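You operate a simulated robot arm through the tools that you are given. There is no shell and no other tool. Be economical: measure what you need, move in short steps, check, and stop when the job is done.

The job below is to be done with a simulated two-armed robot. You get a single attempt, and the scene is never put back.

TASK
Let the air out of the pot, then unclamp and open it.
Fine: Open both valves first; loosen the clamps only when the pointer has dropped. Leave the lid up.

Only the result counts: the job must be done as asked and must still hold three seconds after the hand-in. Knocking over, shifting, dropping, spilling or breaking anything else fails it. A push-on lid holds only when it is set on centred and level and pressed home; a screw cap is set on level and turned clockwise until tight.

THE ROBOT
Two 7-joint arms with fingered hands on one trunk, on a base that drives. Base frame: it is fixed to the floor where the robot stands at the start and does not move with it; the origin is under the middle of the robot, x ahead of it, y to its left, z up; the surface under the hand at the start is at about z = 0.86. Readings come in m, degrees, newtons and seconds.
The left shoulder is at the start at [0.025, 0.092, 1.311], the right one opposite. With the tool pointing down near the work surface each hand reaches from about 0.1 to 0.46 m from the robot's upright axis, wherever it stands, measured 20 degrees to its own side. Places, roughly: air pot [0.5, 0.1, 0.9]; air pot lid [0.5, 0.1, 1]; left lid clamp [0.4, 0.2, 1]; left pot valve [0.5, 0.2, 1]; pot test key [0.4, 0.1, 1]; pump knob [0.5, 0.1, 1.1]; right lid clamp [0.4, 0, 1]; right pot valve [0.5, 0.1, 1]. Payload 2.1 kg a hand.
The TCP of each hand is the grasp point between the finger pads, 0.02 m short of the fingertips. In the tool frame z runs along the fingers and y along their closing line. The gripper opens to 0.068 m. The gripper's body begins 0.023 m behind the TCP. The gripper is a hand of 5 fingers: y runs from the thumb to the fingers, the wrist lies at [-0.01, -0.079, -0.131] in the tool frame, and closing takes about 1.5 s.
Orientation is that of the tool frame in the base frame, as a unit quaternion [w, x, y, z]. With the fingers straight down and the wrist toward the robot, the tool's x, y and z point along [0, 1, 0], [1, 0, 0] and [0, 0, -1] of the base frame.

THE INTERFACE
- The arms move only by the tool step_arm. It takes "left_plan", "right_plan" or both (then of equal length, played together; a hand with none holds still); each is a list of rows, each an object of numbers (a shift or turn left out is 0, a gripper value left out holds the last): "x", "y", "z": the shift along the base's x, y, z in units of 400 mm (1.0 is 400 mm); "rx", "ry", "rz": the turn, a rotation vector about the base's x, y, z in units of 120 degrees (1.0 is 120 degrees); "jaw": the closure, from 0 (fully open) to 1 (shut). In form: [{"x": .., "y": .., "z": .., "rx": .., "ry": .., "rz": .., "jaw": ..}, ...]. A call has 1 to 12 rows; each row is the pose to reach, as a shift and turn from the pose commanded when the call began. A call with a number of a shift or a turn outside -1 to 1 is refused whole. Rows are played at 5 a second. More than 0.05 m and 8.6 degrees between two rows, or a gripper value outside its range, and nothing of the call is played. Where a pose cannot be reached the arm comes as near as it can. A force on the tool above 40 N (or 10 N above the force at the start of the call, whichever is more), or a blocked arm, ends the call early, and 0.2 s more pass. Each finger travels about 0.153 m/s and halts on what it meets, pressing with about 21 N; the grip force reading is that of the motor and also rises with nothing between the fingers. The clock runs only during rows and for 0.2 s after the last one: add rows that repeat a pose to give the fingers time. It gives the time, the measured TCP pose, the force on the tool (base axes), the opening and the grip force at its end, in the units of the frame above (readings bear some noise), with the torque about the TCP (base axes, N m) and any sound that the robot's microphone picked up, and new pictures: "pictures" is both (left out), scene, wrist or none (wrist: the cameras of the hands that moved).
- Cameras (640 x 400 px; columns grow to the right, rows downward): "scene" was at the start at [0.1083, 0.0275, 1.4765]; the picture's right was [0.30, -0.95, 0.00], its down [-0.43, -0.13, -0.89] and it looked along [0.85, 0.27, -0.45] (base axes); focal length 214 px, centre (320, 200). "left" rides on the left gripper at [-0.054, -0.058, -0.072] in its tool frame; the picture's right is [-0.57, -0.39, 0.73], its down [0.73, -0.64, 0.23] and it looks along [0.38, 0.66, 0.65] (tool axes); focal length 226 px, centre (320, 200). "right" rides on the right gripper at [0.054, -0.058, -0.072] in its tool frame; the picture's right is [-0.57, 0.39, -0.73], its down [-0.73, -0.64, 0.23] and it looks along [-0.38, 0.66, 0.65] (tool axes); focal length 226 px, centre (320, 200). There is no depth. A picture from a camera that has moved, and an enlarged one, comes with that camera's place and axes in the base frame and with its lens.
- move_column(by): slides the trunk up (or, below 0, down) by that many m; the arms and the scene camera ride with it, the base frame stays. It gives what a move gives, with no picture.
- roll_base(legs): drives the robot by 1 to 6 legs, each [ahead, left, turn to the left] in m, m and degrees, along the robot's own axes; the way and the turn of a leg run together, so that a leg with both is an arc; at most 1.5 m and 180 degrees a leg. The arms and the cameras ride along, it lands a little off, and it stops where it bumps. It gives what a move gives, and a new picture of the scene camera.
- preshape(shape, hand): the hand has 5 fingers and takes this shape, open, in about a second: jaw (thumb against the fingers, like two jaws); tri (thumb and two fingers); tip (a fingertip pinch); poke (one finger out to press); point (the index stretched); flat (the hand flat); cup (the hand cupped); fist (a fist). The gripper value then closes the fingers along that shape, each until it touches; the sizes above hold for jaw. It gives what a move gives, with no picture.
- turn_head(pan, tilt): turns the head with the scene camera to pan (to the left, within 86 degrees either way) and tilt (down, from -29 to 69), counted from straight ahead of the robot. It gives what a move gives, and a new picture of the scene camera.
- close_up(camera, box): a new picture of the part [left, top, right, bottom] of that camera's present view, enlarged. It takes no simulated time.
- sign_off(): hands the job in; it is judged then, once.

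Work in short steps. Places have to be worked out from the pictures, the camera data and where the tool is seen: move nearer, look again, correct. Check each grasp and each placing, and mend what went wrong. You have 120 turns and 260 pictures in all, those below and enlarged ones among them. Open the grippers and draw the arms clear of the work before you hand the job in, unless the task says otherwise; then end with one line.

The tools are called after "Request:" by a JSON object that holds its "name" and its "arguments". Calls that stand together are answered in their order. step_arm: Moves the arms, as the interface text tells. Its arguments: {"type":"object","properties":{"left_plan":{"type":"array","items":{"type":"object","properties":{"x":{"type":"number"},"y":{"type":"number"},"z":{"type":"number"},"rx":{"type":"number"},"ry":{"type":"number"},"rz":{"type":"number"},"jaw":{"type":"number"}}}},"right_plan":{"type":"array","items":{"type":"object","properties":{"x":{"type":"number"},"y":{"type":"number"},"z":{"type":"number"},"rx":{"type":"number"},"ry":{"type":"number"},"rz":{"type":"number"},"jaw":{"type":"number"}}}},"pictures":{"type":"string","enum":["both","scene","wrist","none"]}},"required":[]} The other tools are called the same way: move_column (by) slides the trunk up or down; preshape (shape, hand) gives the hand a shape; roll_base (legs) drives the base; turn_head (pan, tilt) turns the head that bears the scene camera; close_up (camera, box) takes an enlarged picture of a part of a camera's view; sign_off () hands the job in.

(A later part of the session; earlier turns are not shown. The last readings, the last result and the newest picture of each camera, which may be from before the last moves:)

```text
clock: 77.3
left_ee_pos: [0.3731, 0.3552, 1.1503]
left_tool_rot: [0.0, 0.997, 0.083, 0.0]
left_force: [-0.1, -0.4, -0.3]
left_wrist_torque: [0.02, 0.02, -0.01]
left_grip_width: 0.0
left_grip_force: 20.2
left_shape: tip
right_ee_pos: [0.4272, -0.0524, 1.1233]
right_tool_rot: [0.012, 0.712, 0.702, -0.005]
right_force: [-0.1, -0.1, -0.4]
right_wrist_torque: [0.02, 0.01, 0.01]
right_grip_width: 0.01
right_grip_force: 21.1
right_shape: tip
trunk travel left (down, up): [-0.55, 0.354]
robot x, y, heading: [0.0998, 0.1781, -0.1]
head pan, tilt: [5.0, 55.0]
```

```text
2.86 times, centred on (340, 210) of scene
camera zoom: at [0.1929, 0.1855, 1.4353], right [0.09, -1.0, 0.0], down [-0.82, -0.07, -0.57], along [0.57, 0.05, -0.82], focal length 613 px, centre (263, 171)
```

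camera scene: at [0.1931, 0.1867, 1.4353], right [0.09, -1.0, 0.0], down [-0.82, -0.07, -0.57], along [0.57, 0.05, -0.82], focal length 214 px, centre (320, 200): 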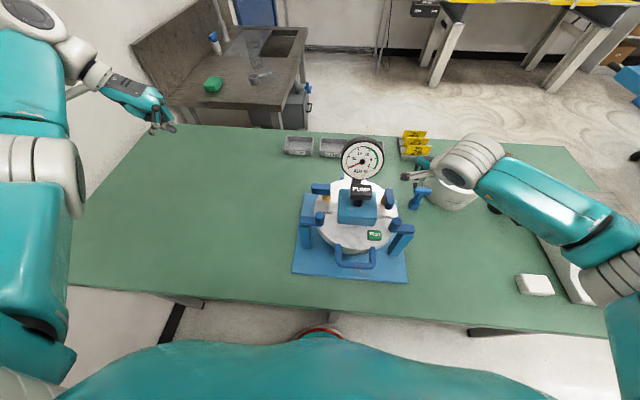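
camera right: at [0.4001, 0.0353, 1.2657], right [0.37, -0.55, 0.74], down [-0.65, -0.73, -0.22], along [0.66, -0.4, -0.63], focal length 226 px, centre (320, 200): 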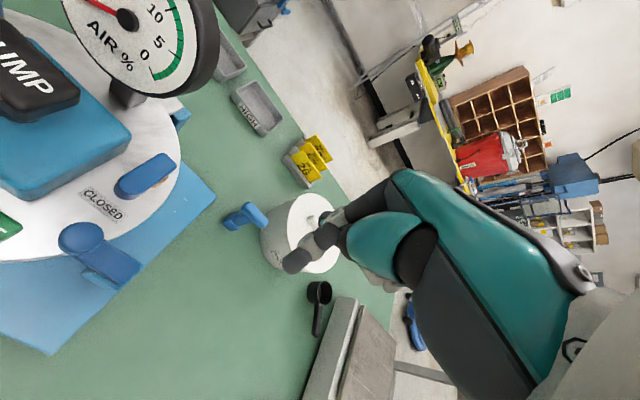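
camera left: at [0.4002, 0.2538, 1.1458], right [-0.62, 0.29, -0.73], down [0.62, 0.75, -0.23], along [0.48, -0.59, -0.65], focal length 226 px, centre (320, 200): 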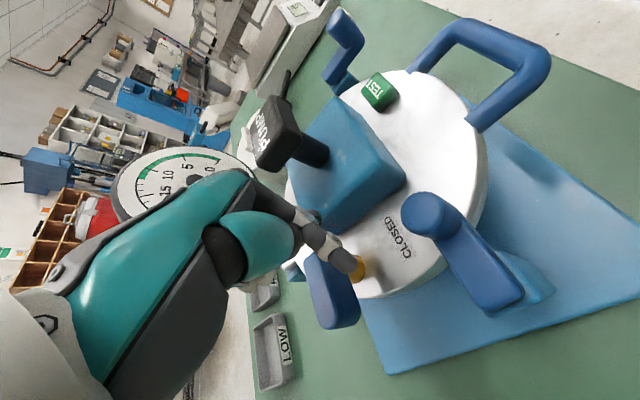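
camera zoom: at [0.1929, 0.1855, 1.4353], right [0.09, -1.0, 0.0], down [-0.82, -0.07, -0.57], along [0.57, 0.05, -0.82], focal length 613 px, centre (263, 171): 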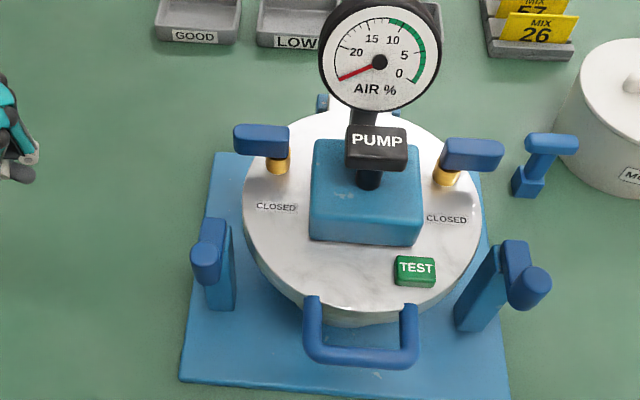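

Both clamps are clear. Now the lid handle: bar at about (0.338, 0.129, 1.012), running along y. I'll bring the right hand above it, opened, in the standard orientation.

Request:
{"name": "step_arm", "arguments": {"right_plan": [{"z": 0.05, "y": 0.04, "jaw": 0.3}, {"z": 0.05, "y": 0.12, "x": -0.05, "jaw": 0.3}, {"z": 0.05, "y": 0.22, "x": -0.1, "jaw": 0.3}, {"z": 0.05, "y": 0.32, "x": -0.15, "jaw": 0.3}, {"z": 0.05, "y": 0.4, "x": -0.19, "jaw": 0.3}, {"z": 0.02, "y": 0.45, "x": -0.222, "jaw": 0.3}]}}

Request:
{"name": "close_up", "arguments": {"camera": "scene", "box": [270, 160, 430, 320]}}

```text
clock: 78.7
left_ee_pos: [0.3733, 0.3554, 1.1507]
left_tool_rot: [0.0, 0.997, 0.083, 0.0]
left_force: [-0.6, -0.1, 0.7]
left_wrist_torque: [0.0, 0.03, -0.01]
left_grip_width: 0.0
left_grip_force: 21.1
left_shape: tip
right_ee_pos: [0.3448, 0.1329, 1.1281]
right_tool_rot: [0.011, 0.712, 0.702, -0.005]
right_force: [0.2, 0.4, -0.4]
right_wrist_torque: [-0.02, 0.03, -0.01]
right_grip_width: 0.0473
right_grip_force: 0.0
right_shape: tip
right hand out of reach, approached as far as the arm can: row 4, 5, 6
trunk travel left (down, up): [-0.55, 0.354]
robot x, y, heading: [0.1016, 0.1785, -0.2]
head pan, tilt: [5.0, 55.0]
camera scene: at [0.1931, 0.1855, 1.4353], right [0.09, -1.0, 0.0], down [-0.82, -0.07, -0.57], along [0.57, 0.05, -0.82], focal length 214 px, centre (320, 200)
camera right: at [0.2875, 0.1902, 1.1994], right [0.37, -0.56, 0.74], down [-0.65, -0.73, -0.22], along [0.66, -0.4, -0.63], focal length 226 px, centre (320, 200)
```

scene: 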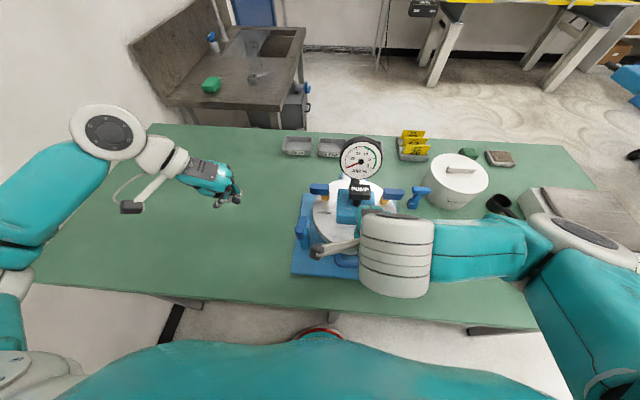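
right: 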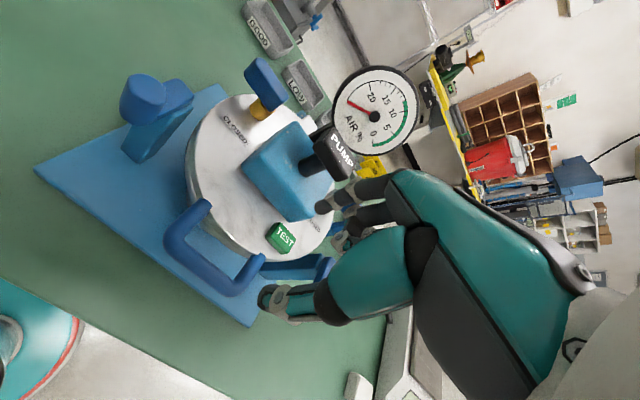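

```text
2.50 times, centred on (350, 240) of scene
camera zoom: at [0.1931, 0.1855, 1.4353], right [0.09, -1.0, 0.0], down [-0.82, -0.07, -0.57], along [0.57, 0.05, -0.82], focal length 536 px, centre (245, 100)
```

zoom: 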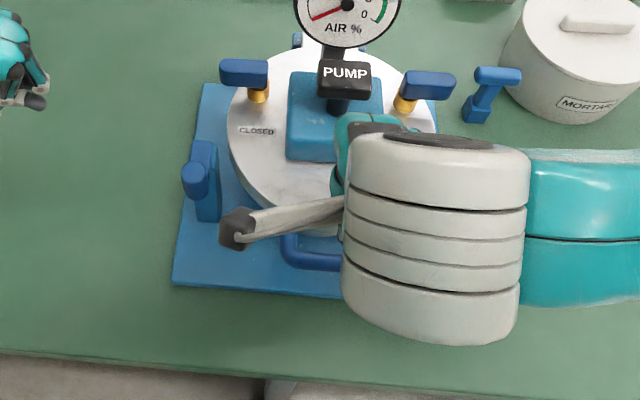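

Too close for the arm here. I'll roll the base back 0.1 m (hands are above everything) and approach again.

Request:
{"name": "roll_base", "arguments": {"legs": [[-0.1, 0, 0]]}}

Request:
{"name": "step_arm", "arguments": {"right_plan": [{"x": 0.08}, {"x": 0.16}, {"x": 0.225}]}}

Request:
{"name": "close_up", "arguments": {"camera": "right", "box": [150, 130, 400, 350]}}

```text
clock: 79.8
left_ee_pos: [0.2715, 0.3555, 1.1508]
left_tool_rot: [0.0, 0.997, 0.083, 0.0]
left_force: [-0.2, 0.2, -0.4]
left_wrist_torque: [0.06, 0.02, -0.01]
left_grip_width: 0.0003
left_grip_force: 20.6
left_shape: tip
right_ee_pos: [0.2428, 0.1338, 1.1296]
right_tool_rot: [0.012, 0.712, 0.702, -0.006]
right_force: [0.4, 0.2, 0.1]
right_wrist_torque: [0.04, -0.03, 0.01]
right_grip_width: 0.0472
right_grip_force: 0.1
right_shape: tip
trunk travel left (down, up): [-0.55, 0.354]
robot x, y, heading: [-0.0019, 0.1774, 0.1]
head pan, tilt: [5.0, 55.0]
camera scene: at [0.0902, 0.1856, 1.4353], right [0.09, -1.0, 0.0], down [-0.82, -0.07, -0.57], along [0.57, 0.05, -0.82], focal length 214 px, centre (320, 200)
```

scene: 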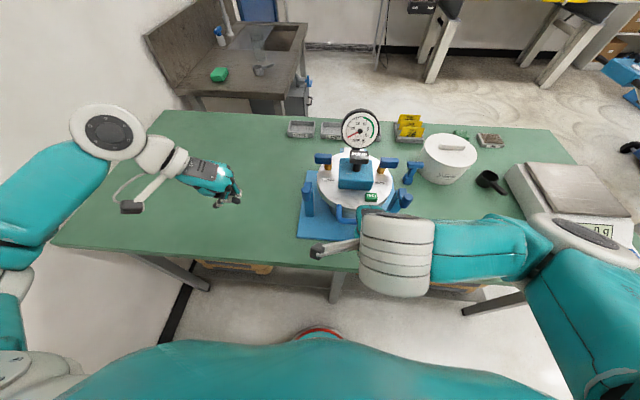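

```text
clock: 80.7
left_ee_pos: [0.2723, 0.3553, 1.1499]
left_tool_rot: [0.0, 0.997, 0.084, 0.001]
left_force: [-0.6, -0.2, 0.5]
left_wrist_torque: [0.02, 0.01, 0.02]
left_grip_width: 0.0
left_grip_force: 21.0
left_shape: tip
right_ee_pos: [0.3356, 0.1345, 1.1271]
right_tool_rot: [0.011, 0.712, 0.702, -0.006]
right_force: [0.7, 0.4, 0.2]
right_wrist_torque: [0.05, -0.03, 0.03]
right_grip_width: 0.0472
right_grip_force: 0.1
right_shape: tip
trunk travel left (down, up): [-0.55, 0.354]
robot x, y, heading: [-0.0027, 0.1767, 0.2]
head pan, tilt: [5.0, 55.0]
camera scene: at [0.0915, 0.1856, 1.4353], right [0.09, -1.0, 0.0], down [-0.82, -0.07, -0.57], along [0.57, 0.05, -0.82], focal length 214 px, centre (320, 200)
camera right: at [0.2765, 0.1914, 1.1985], right [0.37, -0.55, 0.74], down [-0.65, -0.73, -0.22], along [0.66, -0.4, -0.63], focal length 226 px, centre (320, 200)
```

scene: 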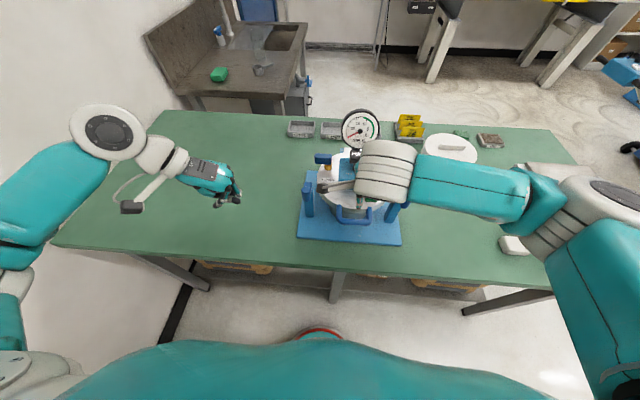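
right: 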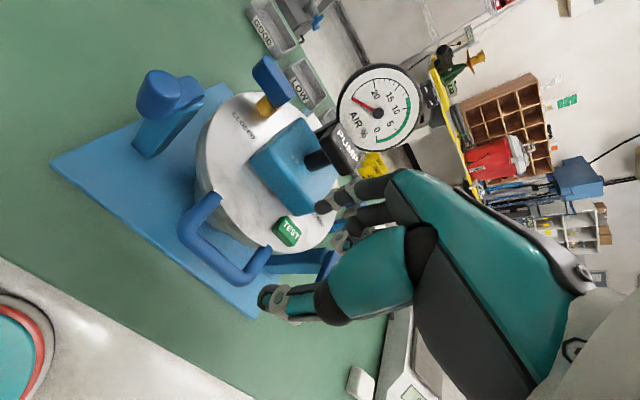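

```text
1.82 times, centred on (275, 240) of right
camera zoom: at [0.2765, 0.1914, 1.1985], right [0.37, -0.55, 0.74], down [-0.65, -0.73, -0.22], along [0.66, -0.4, -0.63], focal length 411 px, centre (402, 127)
```

zoom: 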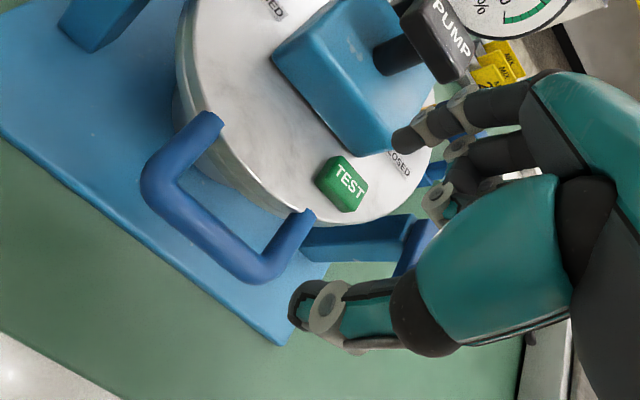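

The bar spans y 0.10–0.165 at x≈0.335 and my hand is centred on it. I'll narrow the pinch and descend around the bar.

Request:
{"name": "step_arm", "arguments": {"right_plan": [{"z": -0.08, "jaw": 0.42}, {"z": -0.16}, {"z": -0.22}, {"z": -0.26}, {"z": -0.288}], "pictures": "none"}}

Request:
{"name": "close_up", "arguments": {"camera": "right", "box": [150, 130, 400, 350]}}

```text
clock: 81.8
left_ee_pos: [0.2716, 0.3558, 1.1512]
left_tool_rot: [0.001, 0.997, 0.083, 0.0]
left_force: [-0.2, -0.3, -0.2]
left_wrist_torque: [0.01, -0.03, -0.05]
left_grip_width: 0.0002
left_grip_force: 20.7
left_shape: tip
right_ee_pos: [0.3327, 0.134, 1.0137]
right_tool_rot: [0.011, 0.712, 0.702, -0.005]
right_force: [0.0, 0.3, -0.4]
right_wrist_torque: [-0.03, 0.0, 0.0]
right_grip_width: 0.0394
right_grip_force: 0.1
right_shape: tip
trunk travel left (down, up): [-0.55, 0.354]
robot x, y, heading: [-0.0016, 0.1794, 0.0]
head pan, tilt: [5.0, 55.0]
```

```text
1.82 times, centred on (275, 240) of right
camera zoom: at [0.274, 0.1901, 1.0848], right [0.37, -0.55, 0.74], down [-0.65, -0.73, -0.22], along [0.66, -0.4, -0.63], focal length 411 px, centre (402, 127)
```

zoom: 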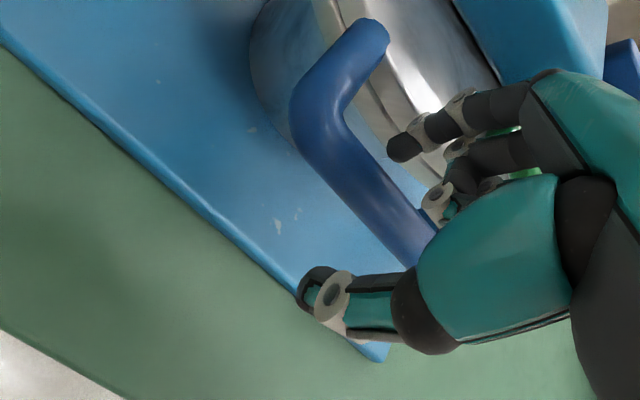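

The bar is between thumb and index. Close and check the width.

Request:
{"name": "step_arm", "arguments": {"right_plan": [{"jaw": 0.6}, {"jaw": 0.8}, {"jaw": 1}, {"jaw": 1}, {"jaw": 1}], "pictures": "none"}}

Request:
{"name": "close_up", "arguments": {"camera": "right", "box": [150, 130, 400, 350]}}

```text
clock: 83.0
left_ee_pos: [0.2714, 0.3557, 1.1504]
left_tool_rot: [0.0, 0.996, 0.084, 0.0]
left_force: [0.4, 0.0, 0.3]
left_wrist_torque: [0.01, 0.0, 0.0]
left_grip_width: 0.0
left_grip_force: 20.7
left_shape: tip
right_ee_pos: [0.3318, 0.1337, 1.014]
right_tool_rot: [0.011, 0.712, 0.702, -0.005]
right_force: [-0.9, 0.5, 8.0]
right_wrist_torque: [0.0, -0.04, -0.01]
right_grip_width: 0.0106
right_grip_force: 21.3
right_shape: tip
trunk travel left (down, up): [-0.55, 0.354]
robot x, y, heading: [-0.0049, 0.1801, 0.2]
head pan, tilt: [5.0, 55.0]
```

```text
1.82 times, centred on (275, 240) of right
camera zoom: at [0.2736, 0.1901, 1.0853], right [0.37, -0.55, 0.74], down [-0.65, -0.73, -0.22], along [0.66, -0.4, -0.63], focal length 411 px, centre (402, 127)
```

zoom: 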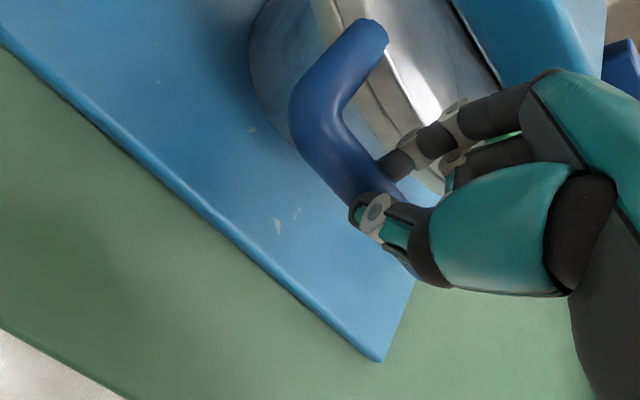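

Looks gripped around the bar. Lift gently 5 cm along the arc and check.

Request:
{"name": "step_arm", "arguments": {"right_plan": [{"z": 0.03}, {"z": 0.06, "x": 0.003}, {"z": 0.09, "x": 0.007}, {"z": 0.125, "x": 0.014}]}}

```text
clock: 84.0
left_ee_pos: [0.2719, 0.3554, 1.1498]
left_tool_rot: [0.0, 0.996, 0.084, 0.001]
left_force: [-0.1, 0.3, 0.3]
left_wrist_torque: [0.01, 0.01, 0.0]
left_grip_width: 0.0
left_grip_force: 21.1
left_shape: tip
right_ee_pos: [0.3382, 0.1341, 1.0623]
right_tool_rot: [0.011, 0.712, 0.702, -0.006]
right_force: [-0.2, -0.7, 0.4]
right_wrist_torque: [0.01, -0.01, 0.0]
right_grip_width: 0.0061
right_grip_force: 20.4
right_shape: tip
trunk travel left (down, up): [-0.55, 0.354]
robot x, y, heading: [-0.0012, 0.179, 0.1]
head pan, tilt: [5.0, 55.0]
camera scene: at [0.0914, 0.1856, 1.4353], right [0.09, -1.0, 0.0], down [-0.82, -0.07, -0.57], along [0.57, 0.05, -0.82], focal length 214 px, centre (320, 200)
camera right: at [0.2806, 0.1902, 1.1339], right [0.37, -0.55, 0.74], down [-0.65, -0.73, -0.22], along [0.66, -0.4, -0.63], focal length 226 px, centre (320, 200)
```

scene: 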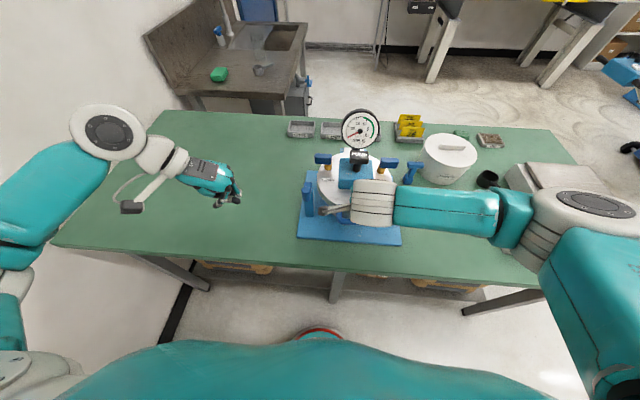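
right: 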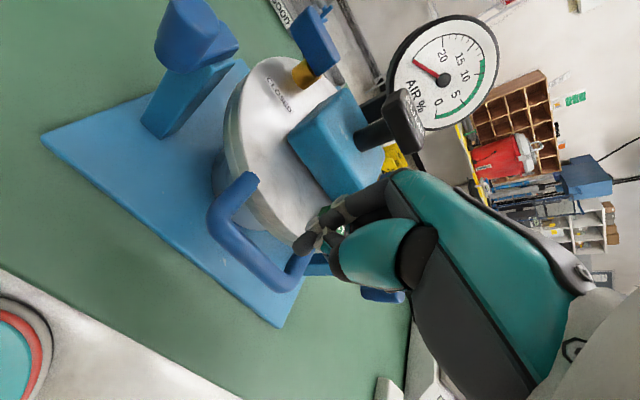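

It slipped off: friction alone won't lift the lid. I'll regrip from the front with fingers pointing forward and thumb under the bar (so the finger carries the load), in the jaw shape; first back off and pitch the hand.

Request:
{"name": "step_arm", "arguments": {"right_plan": [{"z": 0.08, "jaw": 0.6}, {"x": -0.08, "z": 0.1, "jaw": 0.3}, {"x": -0.17, "z": 0.1, "ry": -0.06, "jaw": 0.1}, {"x": -0.2, "z": 0.1, "ry": -0.12}, {"x": -0.2, "z": 0.1, "ry": -0.18}, {"x": -0.2, "z": 0.1, "ry": -0.24}, {"x": -0.2, "z": 0.1, "ry": -0.3}, {"x": -0.2, "z": 0.1, "ry": -0.36}, {"x": -0.2, "z": 0.1, "ry": -0.42}, {"x": -0.2, "z": 0.1, "ry": -0.48}, {"x": -0.2, "z": 0.1, "ry": -0.54}]}}

Request:
{"name": "preshape", "arguments": {"shape": "jaw", "hand": "right"}}

```text
clock: 86.5
left_ee_pos: [0.2711, 0.3558, 1.1494]
left_tool_rot: [0.0, 0.997, 0.083, 0.0]
left_force: [-0.2, 0.3, 0.0]
left_wrist_torque: [0.02, -0.01, 0.01]
left_grip_width: 0.0
left_grip_force: 20.7
left_shape: tip
right_ee_pos: [0.3558, 0.2146, 1.1607]
right_tool_rot: [0.383, 0.608, 0.587, 0.373]
right_force: [-0.1, 0.4, 0.4]
right_wrist_torque: [0.02, -0.01, -0.03]
right_grip_width: 0.0614
right_grip_force: 0.0
right_shape: tip
right hand out of reach, approached as far as the arm can: row 7, 8, 9, 10, 11
trunk travel left (down, up): [-0.55, 0.354]
robot x, y, heading: [-0.0043, 0.1803, 0.2]
head pan, tilt: [5.0, 55.0]
camera scene: at [0.0913, 0.1858, 1.4353], right [0.09, -1.0, 0.0], down [-0.82, -0.07, -0.57], along [0.57, 0.05, -0.82], focal length 214 px, centre (320, 200)
camera right: at [0.2675, 0.2727, 1.1389], right [-0.51, -0.55, 0.66], down [-0.09, -0.73, -0.68], along [0.85, -0.41, 0.32], focal length 226 px, centre (320, 200)
```

scene: 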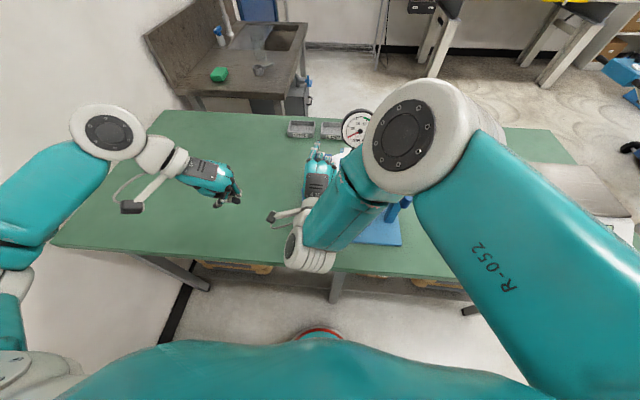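
right: 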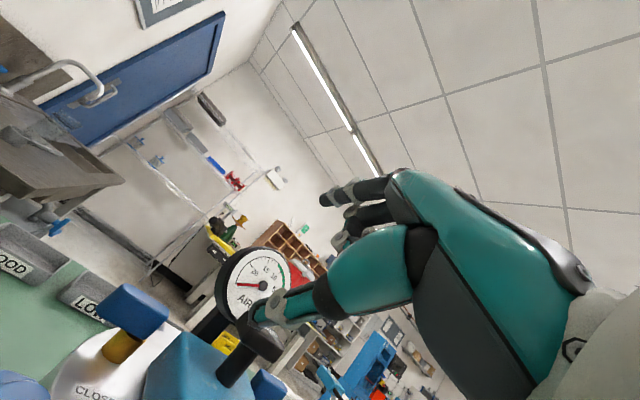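

```text
clock: 87.3
left_ee_pos: [0.2717, 0.356, 1.1494]
left_tool_rot: [0.0, 0.996, 0.084, 0.0]
left_force: [-0.2, -0.2, -0.8]
left_wrist_torque: [-0.01, -0.02, 0.03]
left_grip_width: 0.0
left_grip_force: 20.8
left_shape: tip
right_ee_pos: [0.3552, 0.2146, 1.1584]
right_tool_rot: [0.383, 0.608, 0.587, 0.373]
right_force: [-0.3, 1.2, -0.7]
right_wrist_torque: [0.01, -0.03, -0.04]
right_grip_width: 0.0678
right_grip_force: 0.1
right_shape: jaw
trunk travel left (down, up): [-0.55, 0.354]
robot x, y, heading: [-0.0019, 0.1762, 0.0]
head pan, tilt: [5.0, 55.0]
```

The forward-pitched pose is poorly reachable. Instead I'll return to tool-down, and pinch deeper so thumb and index tips close underneath the bar. First unwind the pitch while staying high.

Request:
{"name": "step_arm", "arguments": {"right_plan": [{"z": 0.05, "ry": 0.06}, {"z": 0.08, "ry": 0.12}, {"z": 0.08, "ry": 0.18}, {"z": 0.06, "ry": 0.24, "y": -0.03}, {"z": 0.04, "ry": 0.3, "y": -0.06}, {"z": 0.02, "ry": 0.36, "y": -0.1}, {"z": 0.0, "ry": 0.42, "y": -0.14}, {"z": -0.02, "ry": 0.48, "y": -0.18}, {"z": -0.04, "ry": 0.54, "y": -0.2, "x": -0.03}, {"z": -0.06, "ry": 0.54, "y": -0.205, "x": -0.048}], "pictures": "none"}}

Request:
{"name": "preshape", "arguments": {"shape": "tri", "hand": "right"}}

Request:
{"name": "close_up", "arguments": {"camera": "right", "box": [100, 100, 420, 350]}}

```text
clock: 89.5
left_ee_pos: [0.2711, 0.3559, 1.1493]
left_tool_rot: [0.001, 0.997, 0.083, -0.001]
left_force: [0.2, -0.3, 0.8]
left_wrist_torque: [-0.01, 0.02, 0.06]
left_grip_width: 0.0001
left_grip_force: 21.3
left_shape: tip
right_ee_pos: [0.3422, 0.1316, 1.1373]
right_tool_rot: [0.011, 0.713, 0.702, -0.006]
right_force: [-0.9, -0.4, 0.1]
right_wrist_torque: [0.01, 0.0, 0.02]
right_grip_width: 0.0679
right_grip_force: 0.0
right_shape: jaw
trunk travel left (down, up): [-0.55, 0.354]
robot x, y, heading: [-0.0013, 0.1791, -0.1]
head pan, tilt: [5.0, 55.0]
```

```text
clock: 90.5
left_ee_pos: [0.2714, 0.3559, 1.1506]
left_tool_rot: [0.0, 0.996, 0.084, -0.001]
left_force: [0.2, -0.8, -0.1]
left_wrist_torque: [-0.02, -0.01, 0.0]
left_grip_width: 0.0
left_grip_force: 20.6
left_shape: tip
right_ee_pos: [0.3423, 0.1324, 1.137]
right_tool_rot: [0.011, 0.712, 0.702, -0.006]
right_force: [0.2, 0.3, 0.4]
right_wrist_torque: [-0.01, -0.01, 0.01]
right_grip_width: 0.0681
right_grip_force: 0.0
right_shape: tri
trunk travel left (down, up): [-0.55, 0.354]
robot x, y, heading: [0.0004, 0.1789, -0.2]
head pan, tilt: [5.0, 55.0]
```

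```text
1.60 times, centred on (260, 225) of right
camera zoom: at [0.2844, 0.1887, 1.2086], right [0.37, -0.55, 0.74], down [-0.65, -0.73, -0.22], along [0.66, -0.4, -0.63], focal length 362 px, centre (416, 160)
```

zoom: 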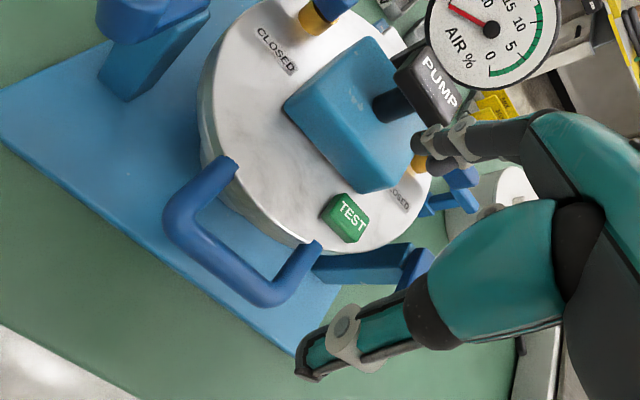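

Good alignment. Narrow the gap and descend deeper (TCP z ≈ 0.996), then close under the bar.

Request:
{"name": "step_arm", "arguments": {"right_plan": [{"x": -0.016, "z": -0.08, "jaw": 0.4}, {"x": -0.016, "z": -0.16}, {"x": -0.016, "z": -0.24}, {"x": -0.016, "z": -0.3}, {"x": -0.016, "z": -0.335}, {"x": -0.016, "z": -0.353}], "pictures": "none"}}

Request:
{"name": "close_up", "arguments": {"camera": "right", "box": [150, 100, 400, 320]}}

```text
clock: 91.8
left_ee_pos: [0.2703, 0.3556, 1.1505]
left_tool_rot: [0.0, 0.997, 0.083, 0.002]
left_force: [0.5, -1.6, -1.0]
left_wrist_torque: [-0.03, -0.02, 0.02]
left_grip_width: 0.0
left_grip_force: 21.2
left_shape: tip
right_ee_pos: [0.3349, 0.1313, 0.9973]
right_tool_rot: [0.011, 0.712, 0.702, -0.006]
right_force: [-8.8, -1.5, 7.4]
right_wrist_torque: [-0.04, -0.35, -0.11]
right_grip_width: 0.0388
right_grip_force: 0.0
right_shape: tri
trunk travel left (down, up): [-0.55, 0.354]
robot x, y, heading: [-0.0041, 0.1746, -0.1]
head pan, tilt: [5.0, 55.0]
```

```text
1.82 times, centred on (275, 210) of right
camera zoom: at [0.2766, 0.1882, 1.068], right [0.37, -0.55, 0.74], down [-0.65, -0.73, -0.22], along [0.66, -0.4, -0.63], focal length 411 px, centre (402, 182)
```

zoom: 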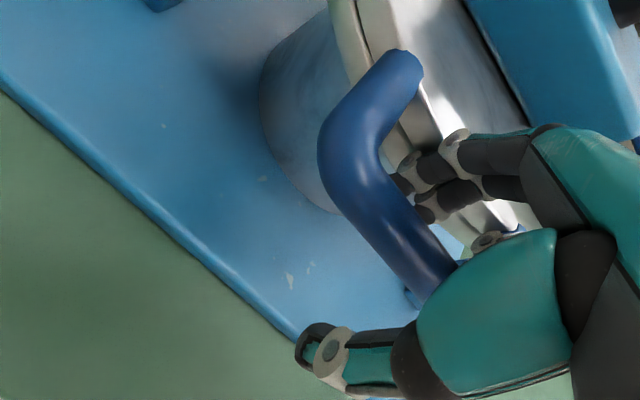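

Fingers are behind the bar and deep. Close.

Request:
{"name": "step_arm", "arguments": {"right_plan": [{"x": -0.003, "jaw": 0.6}, {"x": -0.003, "jaw": 0.8}, {"x": -0.003, "jaw": 1}, {"x": -0.003, "jaw": 1}, {"x": -0.003, "jaw": 1}], "pictures": "none"}}

Request:
{"name": "close_up", "arguments": {"camera": "right", "box": [150, 100, 400, 320]}}

```text
clock: 93.0
left_ee_pos: [0.2717, 0.3554, 1.1502]
left_tool_rot: [0.0, 0.996, 0.084, 0.0]
left_force: [-0.3, -0.2, 0.7]
left_wrist_torque: [0.03, 0.0, 0.02]
left_grip_width: 0.0001
left_grip_force: 21.3
left_shape: tip
right_ee_pos: [0.3351, 0.1318, 0.9965]
right_tool_rot: [0.011, 0.712, 0.702, -0.006]
right_force: [-1.7, 0.0, -7.1]
right_wrist_torque: [0.0, -0.01, 0.02]
right_grip_width: 0.0021
right_grip_force: 20.9
right_shape: tri
trunk travel left (down, up): [-0.55, 0.354]
robot x, y, heading: [-0.0009, 0.1776, -0.1]
head pan, tilt: [5.0, 55.0]
```

```text
1.82 times, centred on (275, 210) of right
camera zoom: at [0.2768, 0.1877, 1.0672], right [0.37, -0.55, 0.74], down [-0.65, -0.73, -0.22], along [0.66, -0.4, -0.63], focal length 411 px, centre (402, 182)
```

zoom: 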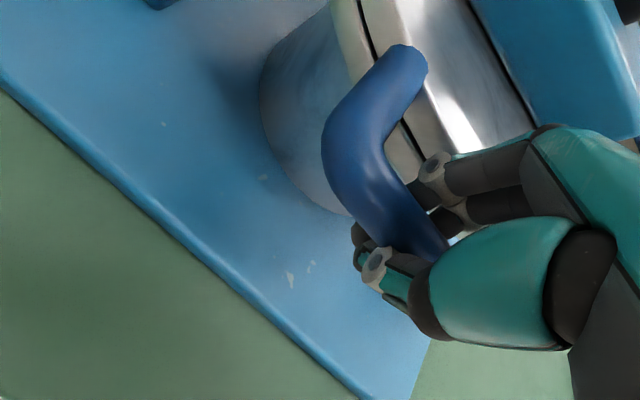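

The fingers close beneath the bar and carry load (−7 N). Lift along the arc to ~20°.

Request:
{"name": "step_arm", "arguments": {"right_plan": [{"z": 0.045, "x": 0.002}, {"z": 0.09, "x": 0.008}, {"z": 0.135, "x": 0.018}, {"z": 0.18, "x": 0.032}]}}

```text
clock: 94.0
left_ee_pos: [0.2709, 0.3548, 1.1497]
left_tool_rot: [0.0, 0.997, 0.083, -0.001]
left_force: [0.3, 0.2, -0.3]
left_wrist_torque: [0.0, -0.02, 0.02]
left_grip_width: 0.0
left_grip_force: 21.0
left_shape: tip
right_ee_pos: [0.3458, 0.1319, 1.0685]
right_tool_rot: [0.011, 0.712, 0.702, -0.006]
right_force: [-8.8, -4.1, -4.4]
right_wrist_torque: [-0.12, 0.12, -0.02]
right_grip_width: 0.0025
right_grip_force: 20.7
right_shape: tri
trunk travel left (down, up): [-0.55, 0.354]
robot x, y, heading: [0.0027, 0.1801, -0.1]
head pan, tilt: [5.0, 55.0]
camera scene: at [0.0901, 0.1846, 1.4354], right [0.09, -1.0, 0.0], down [-0.82, -0.07, -0.57], along [0.57, 0.05, -0.82], focal length 214 px, centre (320, 200)
camera right: at [0.2887, 0.1886, 1.1399], right [0.37, -0.55, 0.74], down [-0.65, -0.73, -0.22], along [0.66, -0.4, -0.63], focal length 226 px, centre (320, 200)
```

scene: 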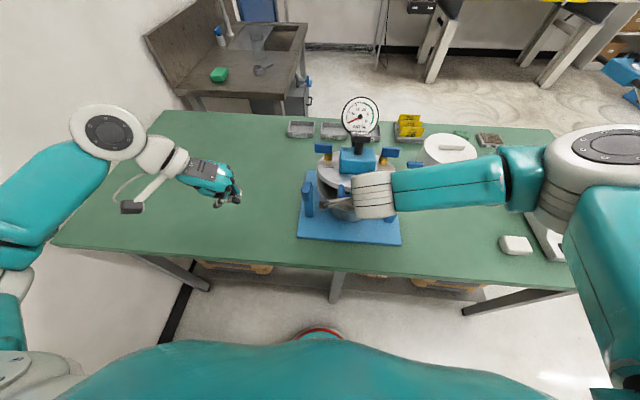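
right: 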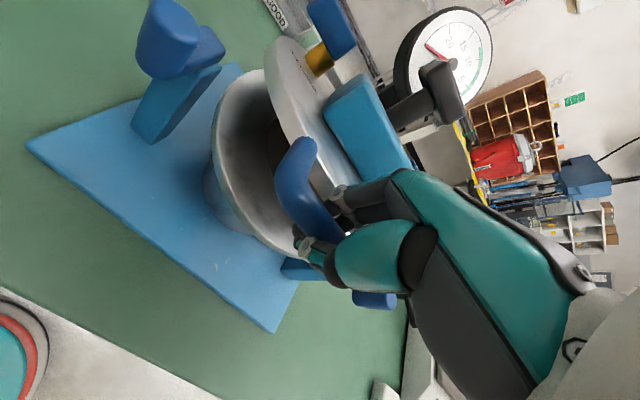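

The lid is opening (~20°). I continue the arc to ~55° with the hand kept tool-down.

Request:
{"name": "step_arm", "arguments": {"right_plan": [{"x": 0.016, "z": 0.05}, {"x": 0.036, "z": 0.096}, {"x": 0.06, "z": 0.137}, {"x": 0.09, "z": 0.175}, {"x": 0.122, "z": 0.21}, {"x": 0.157, "z": 0.242}, {"x": 0.195, "z": 0.272}]}}

```text
clock: 95.7
left_ee_pos: [0.2688, 0.355, 1.1516]
left_tool_rot: [0.0, 0.997, 0.083, 0.001]
left_force: [-0.2, 0.4, 0.3]
left_wrist_torque: [-0.01, 0.0, 0.0]
left_grip_width: 0.0003
left_grip_force: 20.7
left_shape: tip
right_ee_pos: [0.4222, 0.1317, 1.1788]
right_tool_rot: [0.011, 0.712, 0.702, -0.004]
right_force: [-15.0, -3.6, 11.3]
right_wrist_torque: [-0.19, 0.07, 0.09]
right_grip_width: 0.0027
right_grip_force: 21.2
right_shape: tri
trunk travel left (down, up): [-0.55, 0.354]
robot x, y, heading: [-0.0022, 0.18, 0.1]
head pan, tilt: [5.0, 55.0]
camera scene: at [0.0873, 0.1848, 1.4357], right [0.09, -1.0, 0.0], down [-0.81, -0.07, -0.58], along [0.57, 0.05, -0.82], focal length 214 px, centre (320, 200)
camera right: at [0.3637, 0.1886, 1.2499], right [0.37, -0.56, 0.74], down [-0.65, -0.73, -0.22], along [0.67, -0.4, -0.63], focal length 226 px, centre (320, 200)
```

scene: 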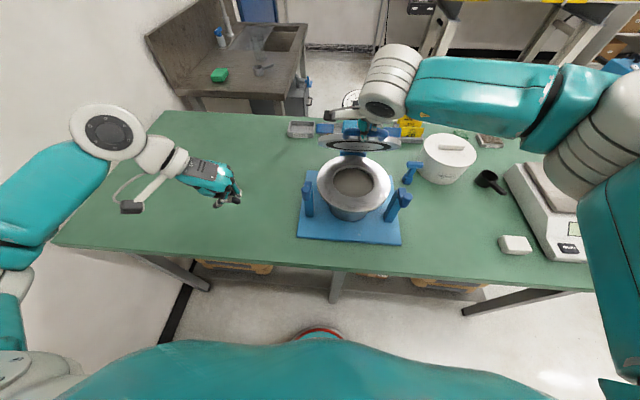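
right: 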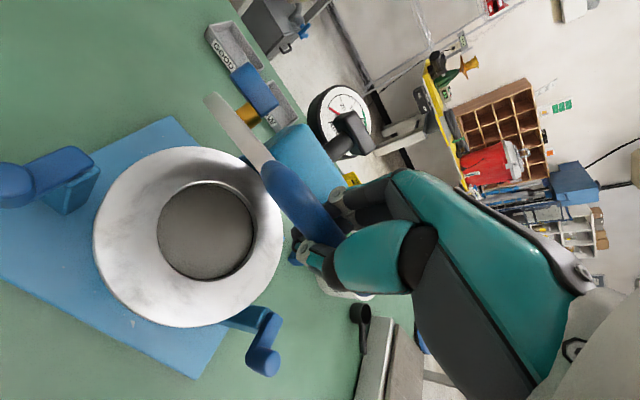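

Lid at ~50–55° and the pot is open. Continue the arc (radius ≈ 0.24, hinge x ≈ 0.575) toward ~80°.

Request:
{"name": "step_arm", "arguments": {"right_plan": [{"x": 0.018, "z": 0.03}, {"x": 0.045, "z": 0.05}, {"x": 0.08, "z": 0.067}, {"x": 0.115, "z": 0.086}, {"x": 0.15, "z": 0.1}, {"x": 0.177, "z": 0.11}, {"x": 0.22, "z": 0.122}, {"x": 0.26, "z": 0.13}, {"x": 0.3, "z": 0.137}]}}

```text
clock: 97.7
left_ee_pos: [0.2686, 0.3559, 1.1517]
left_tool_rot: [-0.001, 0.996, 0.084, 0.002]
left_force: [-0.2, 0.1, -0.5]
left_wrist_torque: [-0.04, -0.01, 0.01]
left_grip_width: 0.0
left_grip_force: 20.8
left_shape: tip
right_ee_pos: [0.509, 0.1331, 1.2261]
right_tool_rot: [0.013, 0.712, 0.702, -0.003]
right_force: [-6.9, -5.2, 24.0]
right_wrist_torque: [-0.39, 0.03, 0.14]
right_grip_width: 0.0031
right_grip_force: 20.9
right_shape: tri
right hand out of reach, approached as far as the arm can: row 8, 9
trunk travel left (down, up): [-0.55, 0.354]
robot x, y, heading: [-0.0011, 0.181, -0.2]
head pan, tilt: [5.0, 55.0]
camera scene: at [0.0874, 0.1847, 1.4356], right [0.09, -1.0, 0.0], down [-0.81, -0.07, -0.58], along [0.57, 0.05, -0.82], focal length 214 px, centre (320, 200)
camera right: at [0.4511, 0.1897, 1.2973], right [0.37, -0.55, 0.75], down [-0.65, -0.73, -0.22], along [0.67, -0.4, -0.63], focal length 226 px, centre (320, 200)
```

scene: 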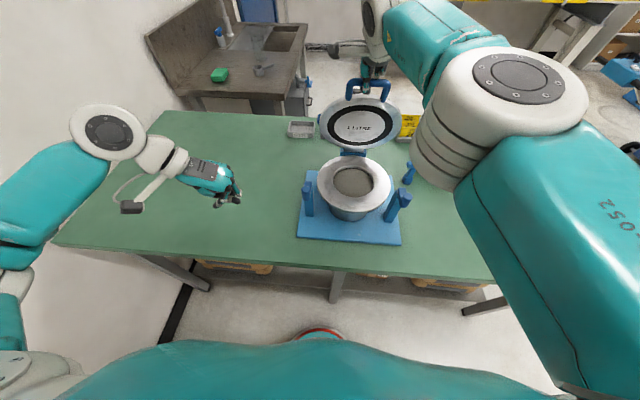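
right: 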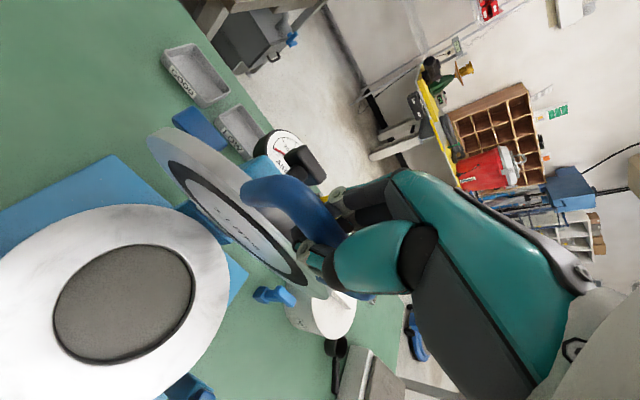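

Lid at ~75–80°, right arm at its reach. I'll relieve the vertical load slightly and roll the base forward a few centimetres to carry the lid past vertical.

Request:
{"name": "step_arm", "arguments": {"right_plan": [{"z": 0.015}, {"z": 0.022}], "pictures": "none"}}

Request:
{"name": "roll_base", "arguments": {"legs": [[0.03, 0, 0]]}}

```text
clock: 98.2
left_ee_pos: [0.2742, 0.3565, 1.1497]
left_tool_rot: [0.001, 0.996, 0.084, -0.001]
left_force: [0.3, 0.2, 0.4]
left_wrist_torque: [0.05, 0.02, -0.01]
left_grip_width: 0.0003
left_grip_force: 21.1
left_shape: tip
right_ee_pos: [0.5132, 0.1318, 1.2303]
right_tool_rot: [0.009, 0.712, 0.702, -0.007]
right_force: [3.0, -0.5, -11.8]
right_wrist_torque: [-0.11, 0.08, 0.11]
right_grip_width: 0.0025
right_grip_force: 21.3
right_shape: tri
trunk travel left (down, up): [-0.55, 0.354]
robot x, y, heading: [-0.0007, 0.1764, -0.2]
head pan, tilt: [5.0, 55.0]
```

```text
clock: 99.1
left_ee_pos: [0.3008, 0.3559, 1.1515]
left_tool_rot: [0.001, 0.997, 0.083, 0.001]
left_force: [0.2, 0.1, -0.5]
left_wrist_torque: [-0.03, 0.02, 0.03]
left_grip_width: 0.0
left_grip_force: 21.4
left_shape: tip
right_ee_pos: [0.5402, 0.1331, 1.2335]
right_tool_rot: [0.013, 0.713, 0.701, -0.004]
right_force: [-3.6, 1.7, 22.8]
right_wrist_torque: [-0.4, 0.04, 0.16]
right_grip_width: 0.0024
right_grip_force: 21.0
right_shape: tri
trunk travel left (down, up): [-0.55, 0.354]
robot x, y, heading: [0.0299, 0.1791, -0.2]
head pan, tilt: [5.0, 55.0]
camera scene: at [0.1194, 0.1862, 1.4356], right [0.08, -1.0, 0.0], down [-0.82, -0.07, -0.57], along [0.57, 0.05, -0.82], focal length 214 px, centre (320, 200)
```

scene: 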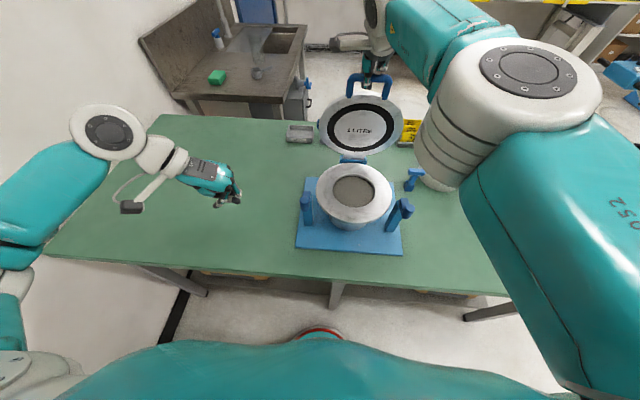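

Working; the lid is near vertical. Relieve and roll another 3 cm.

Request:
{"name": "step_arm", "arguments": {"right_plan": [{"z": 0.01}, {"z": 0.015}], "pictures": "none"}}

Request:
{"name": "roll_base", "arguments": {"legs": [[0.035, 0, 0]]}}

Request:
{"name": "close_up", "arguments": {"camera": "right", "box": [0, 50, 400, 350]}}

```text
clock: 99.7
left_ee_pos: [0.3043, 0.356, 1.149]
left_tool_rot: [0.0, 0.997, 0.083, -0.001]
left_force: [-1.6, 0.1, -0.7]
left_wrist_torque: [0.01, -0.05, 0.0]
left_grip_width: 0.0
left_grip_force: 20.6
left_shape: tip
right_ee_pos: [0.5436, 0.1326, 1.2364]
right_tool_rot: [0.01, 0.711, 0.703, -0.008]
right_force: [3.1, 3.5, -20.1]
right_wrist_torque: [-0.06, 0.15, 0.05]
right_grip_width: 0.0026
right_grip_force: 21.0
right_shape: tri
trunk travel left (down, up): [-0.55, 0.354]
robot x, y, heading: [0.0309, 0.183, -0.2]
head pan, tilt: [5.0, 55.0]
```

```text
clock: 100.5
left_ee_pos: [0.341, 0.3561, 1.1504]
left_tool_rot: [0.001, 0.997, 0.083, 0.0]
left_force: [0.3, 0.1, -0.1]
left_wrist_torque: [-0.01, 0.01, -0.02]
left_grip_width: 0.0003
left_grip_force: 20.9
left_shape: tip
right_ee_pos: [0.5797, 0.132, 1.2404]
right_tool_rot: [0.012, 0.712, 0.702, -0.005]
right_force: [2.6, 2.4, -11.1]
right_wrist_torque: [-0.17, 0.15, 0.02]
right_grip_width: 0.0027
right_grip_force: 21.2
right_shape: tri
trunk travel left (down, up): [-0.55, 0.354]
robot x, y, heading: [0.0633, 0.183, 0.2]
head pan, tilt: [5.0, 55.0]
camera scene: at [0.1595, 0.1861, 1.4352], right [0.09, -1.0, 0.0], down [-0.82, -0.07, -0.57], along [0.57, 0.05, -0.82], focal length 214 px, centre (320, 200)
```

scene: 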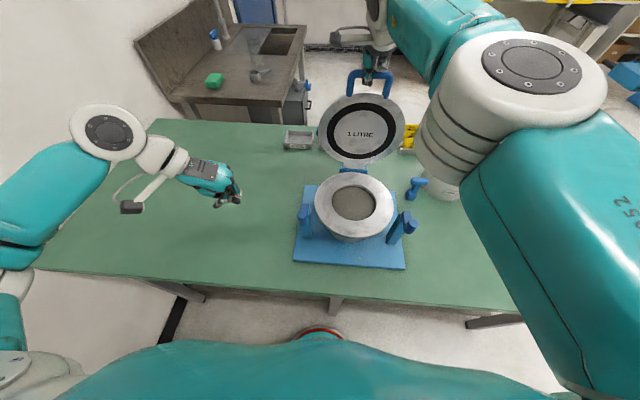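

```text
1.33 times, centred on (200, 200) of right
camera zoom: at [0.5212, 0.1888, 1.3109], right [0.37, -0.55, 0.74], down [-0.65, -0.73, -0.22], along [0.66, -0.4, -0.63], focal length 301 px, centre (480, 200)
```

zoom: 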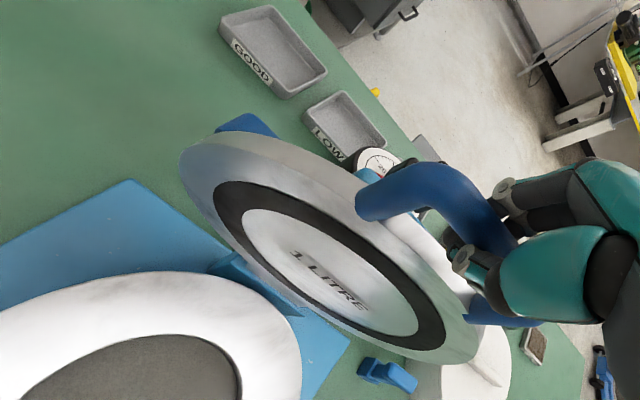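

About vertical now. One more 3 cm to carry it past vertical, minding the trays behind (well below the gauge).

Request:
{"name": "step_arm", "arguments": {"right_plan": [{"z": -0.008}, {"z": -0.012}], "pictures": "none"}}

Request:
{"name": "roll_base", "arguments": {"legs": [[0.03, 0, 0]]}}

Request:
{"name": "close_up", "arguments": {"camera": "right", "box": [0, 50, 400, 350]}}

```text
clock: 101.2
left_ee_pos: [0.3369, 0.3557, 1.1515]
left_tool_rot: [0.0, 0.997, 0.083, 0.0]
left_force: [-0.2, -0.6, -0.2]
left_wrist_torque: [-0.01, 0.0, 0.0]
left_grip_width: 0.0001
left_grip_force: 21.2
left_shape: tip
right_ee_pos: [0.5765, 0.1321, 1.2384]
right_tool_rot: [0.015, 0.712, 0.702, -0.003]
right_force: [1.4, 0.3, 28.2]
right_wrist_torque: [-0.65, -0.12, 0.12]
right_grip_width: 0.0026
right_grip_force: 20.8
right_shape: tri
trunk travel left (down, up): [-0.55, 0.354]
robot x, y, heading: [0.0644, 0.1761, -0.1]
head pan, tilt: [5.0, 55.0]
```

```text
clock: 102.0
left_ee_pos: [0.3691, 0.357, 1.1507]
left_tool_rot: [0.0, 0.996, 0.084, 0.001]
left_force: [0.5, 0.7, 0.3]
left_wrist_torque: [0.01, -0.02, 0.01]
left_grip_width: 0.0
left_grip_force: 20.6
left_shape: tip
right_ee_pos: [0.6081, 0.1324, 1.2361]
right_tool_rot: [0.013, 0.712, 0.702, -0.004]
right_force: [6.2, -1.2, 29.2]
right_wrist_torque: [-0.7, -0.03, 0.2]
right_grip_width: 0.0025
right_grip_force: 20.5
right_shape: tri
trunk travel left (down, up): [-0.55, 0.354]
robot x, y, heading: [0.0995, 0.1822, 0.1]
head pan, tilt: [5.0, 55.0]
camera scene: at [0.1873, 0.1857, 1.4355], right [0.09, -1.0, 0.0], down [-0.82, -0.07, -0.57], along [0.57, 0.05, -0.82], focal length 214 px, centre (320, 200)
```

scene: 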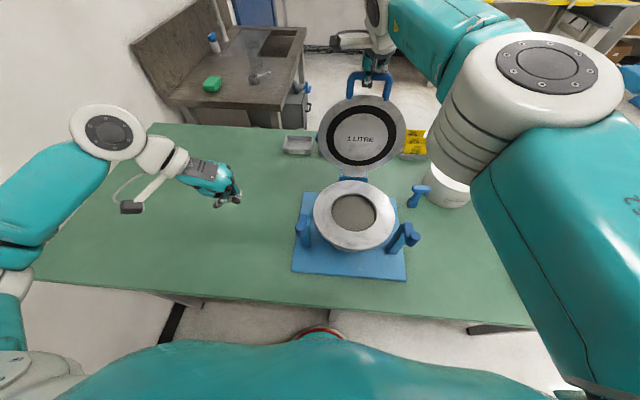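

```text
1.33 times, centred on (200, 200) of right
camera zoom: at [0.5491, 0.1888, 1.3078], right [0.37, -0.55, 0.75], down [-0.65, -0.73, -0.22], along [0.67, -0.4, -0.63], focal length 301 px, centre (480, 200)
```

zoom: 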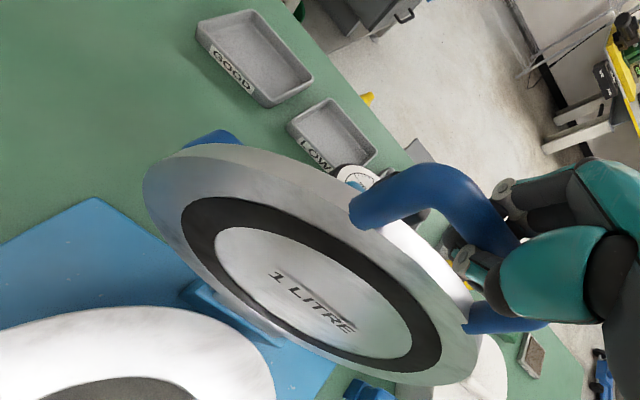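

Now past vertical (slight +x pull). Lower to relieve and advance a bit more to find the back stop before letting go.

Request:
{"name": "step_arm", "arguments": {"right_plan": [{"z": -0.015}, {"z": -0.03}], "pictures": "none"}}

Request:
{"name": "roll_base", "arguments": {"legs": [[0.025, 0, 0]]}}

```text
clock: 102.4
left_ee_pos: [0.3675, 0.3558, 1.1484]
left_tool_rot: [0.0, 0.997, 0.083, -0.001]
left_force: [0.4, 0.0, -0.1]
left_wrist_torque: [0.01, 0.0, 0.02]
left_grip_width: 0.0
left_grip_force: 21.8
left_shape: tip
right_ee_pos: [0.6102, 0.1322, 1.2358]
right_tool_rot: [0.02, 0.711, 0.702, 0.002]
right_force: [3.8, 0.9, 17.4]
right_wrist_torque: [-0.54, 0.01, 0.21]
right_grip_width: 0.0024
right_grip_force: 21.4
right_shape: tri
trunk travel left (down, up): [-0.55, 0.354]
robot x, y, heading: [0.0964, 0.1799, -0.2]
head pan, tilt: [5.0, 55.0]
stopped in row 2 (right hand): the force on the tool passed its limit at 48 N (the readings are from after the stop); the commanded pose is now the measured one
```

```text
clock: 103.2
left_ee_pos: [0.3906, 0.3565, 1.1501]
left_tool_rot: [0.0, 0.997, 0.083, 0.001]
left_force: [-0.4, 0.7, 0.3]
left_wrist_torque: [0.0, 0.01, -0.01]
left_grip_width: 0.0
left_grip_force: 21.1
left_shape: tip
right_ee_pos: [0.6306, 0.1313, 1.2366]
right_tool_rot: [0.018, 0.712, 0.702, 0.0]
right_force: [-27.7, 2.2, -12.1]
right_wrist_torque: [0.03, 0.01, 0.01]
right_grip_width: 0.0051
right_grip_force: 20.7
right_shape: tri
trunk travel left (down, up): [-0.55, 0.354]
robot x, y, heading: [0.1207, 0.1801, -0.3]
head pan, tilt: [5.0, 55.0]
camera scene: at [0.2087, 0.1858, 1.4354], right [0.09, -1.0, 0.0], down [-0.81, -0.07, -0.58], along [0.57, 0.05, -0.82], focal length 214 px, centre (320, 200)
```

scene: 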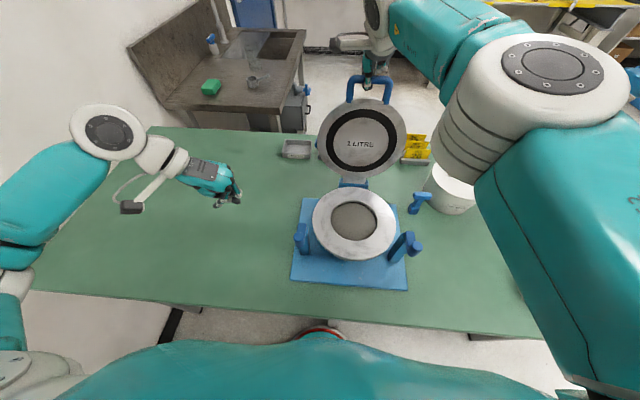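

The back stop is reached (−28 N). I'll ease back slightly, open the hand, and rise straight up off the bar.

Request:
{"name": "step_arm", "arguments": {"right_plan": [{"x": -0.02, "jaw": 0.6}, {"x": -0.02, "jaw": 0.2}, {"x": -0.02, "jaw": 0}, {"x": -0.02, "jaw": 0}, {"x": -0.02, "jaw": 0}], "pictures": "none"}}

Request:
{"name": "close_up", "arguments": {"camera": "right", "box": [100, 50, 450, 350]}}

```text
clock: 104.4
left_ee_pos: [0.3939, 0.3559, 1.1499]
left_tool_rot: [0.0, 0.997, 0.082, 0.0]
left_force: [1.1, -0.8, 0.1]
left_wrist_torque: [-0.03, 0.01, -0.02]
left_grip_width: 0.0
left_grip_force: 21.1
left_shape: tip
right_ee_pos: [0.6251, 0.1324, 1.2341]
right_tool_rot: [0.016, 0.712, 0.702, 0.0]
right_force: [2.7, -1.1, 9.2]
right_wrist_torque: [-0.11, 0.03, 0.03]
right_grip_width: 0.068
right_grip_force: 0.0
right_shape: tri
trunk travel left (down, up): [-0.55, 0.354]
robot x, y, heading: [0.1168, 0.1784, 0.4]
head pan, tilt: [5.0, 55.0]
```

```text
1.33 times, centred on (275, 200) of right
camera zoom: at [0.5671, 0.1882, 1.3054], right [0.36, -0.55, 0.75], down [-0.64, -0.73, -0.23], along [0.67, -0.4, -0.62], focal length 301 px, centre (380, 200)
```

zoom: 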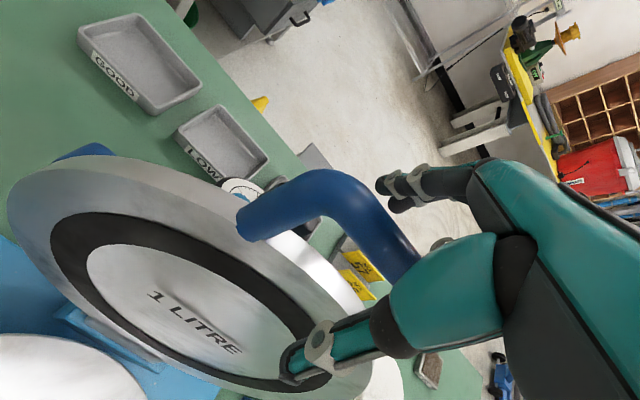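

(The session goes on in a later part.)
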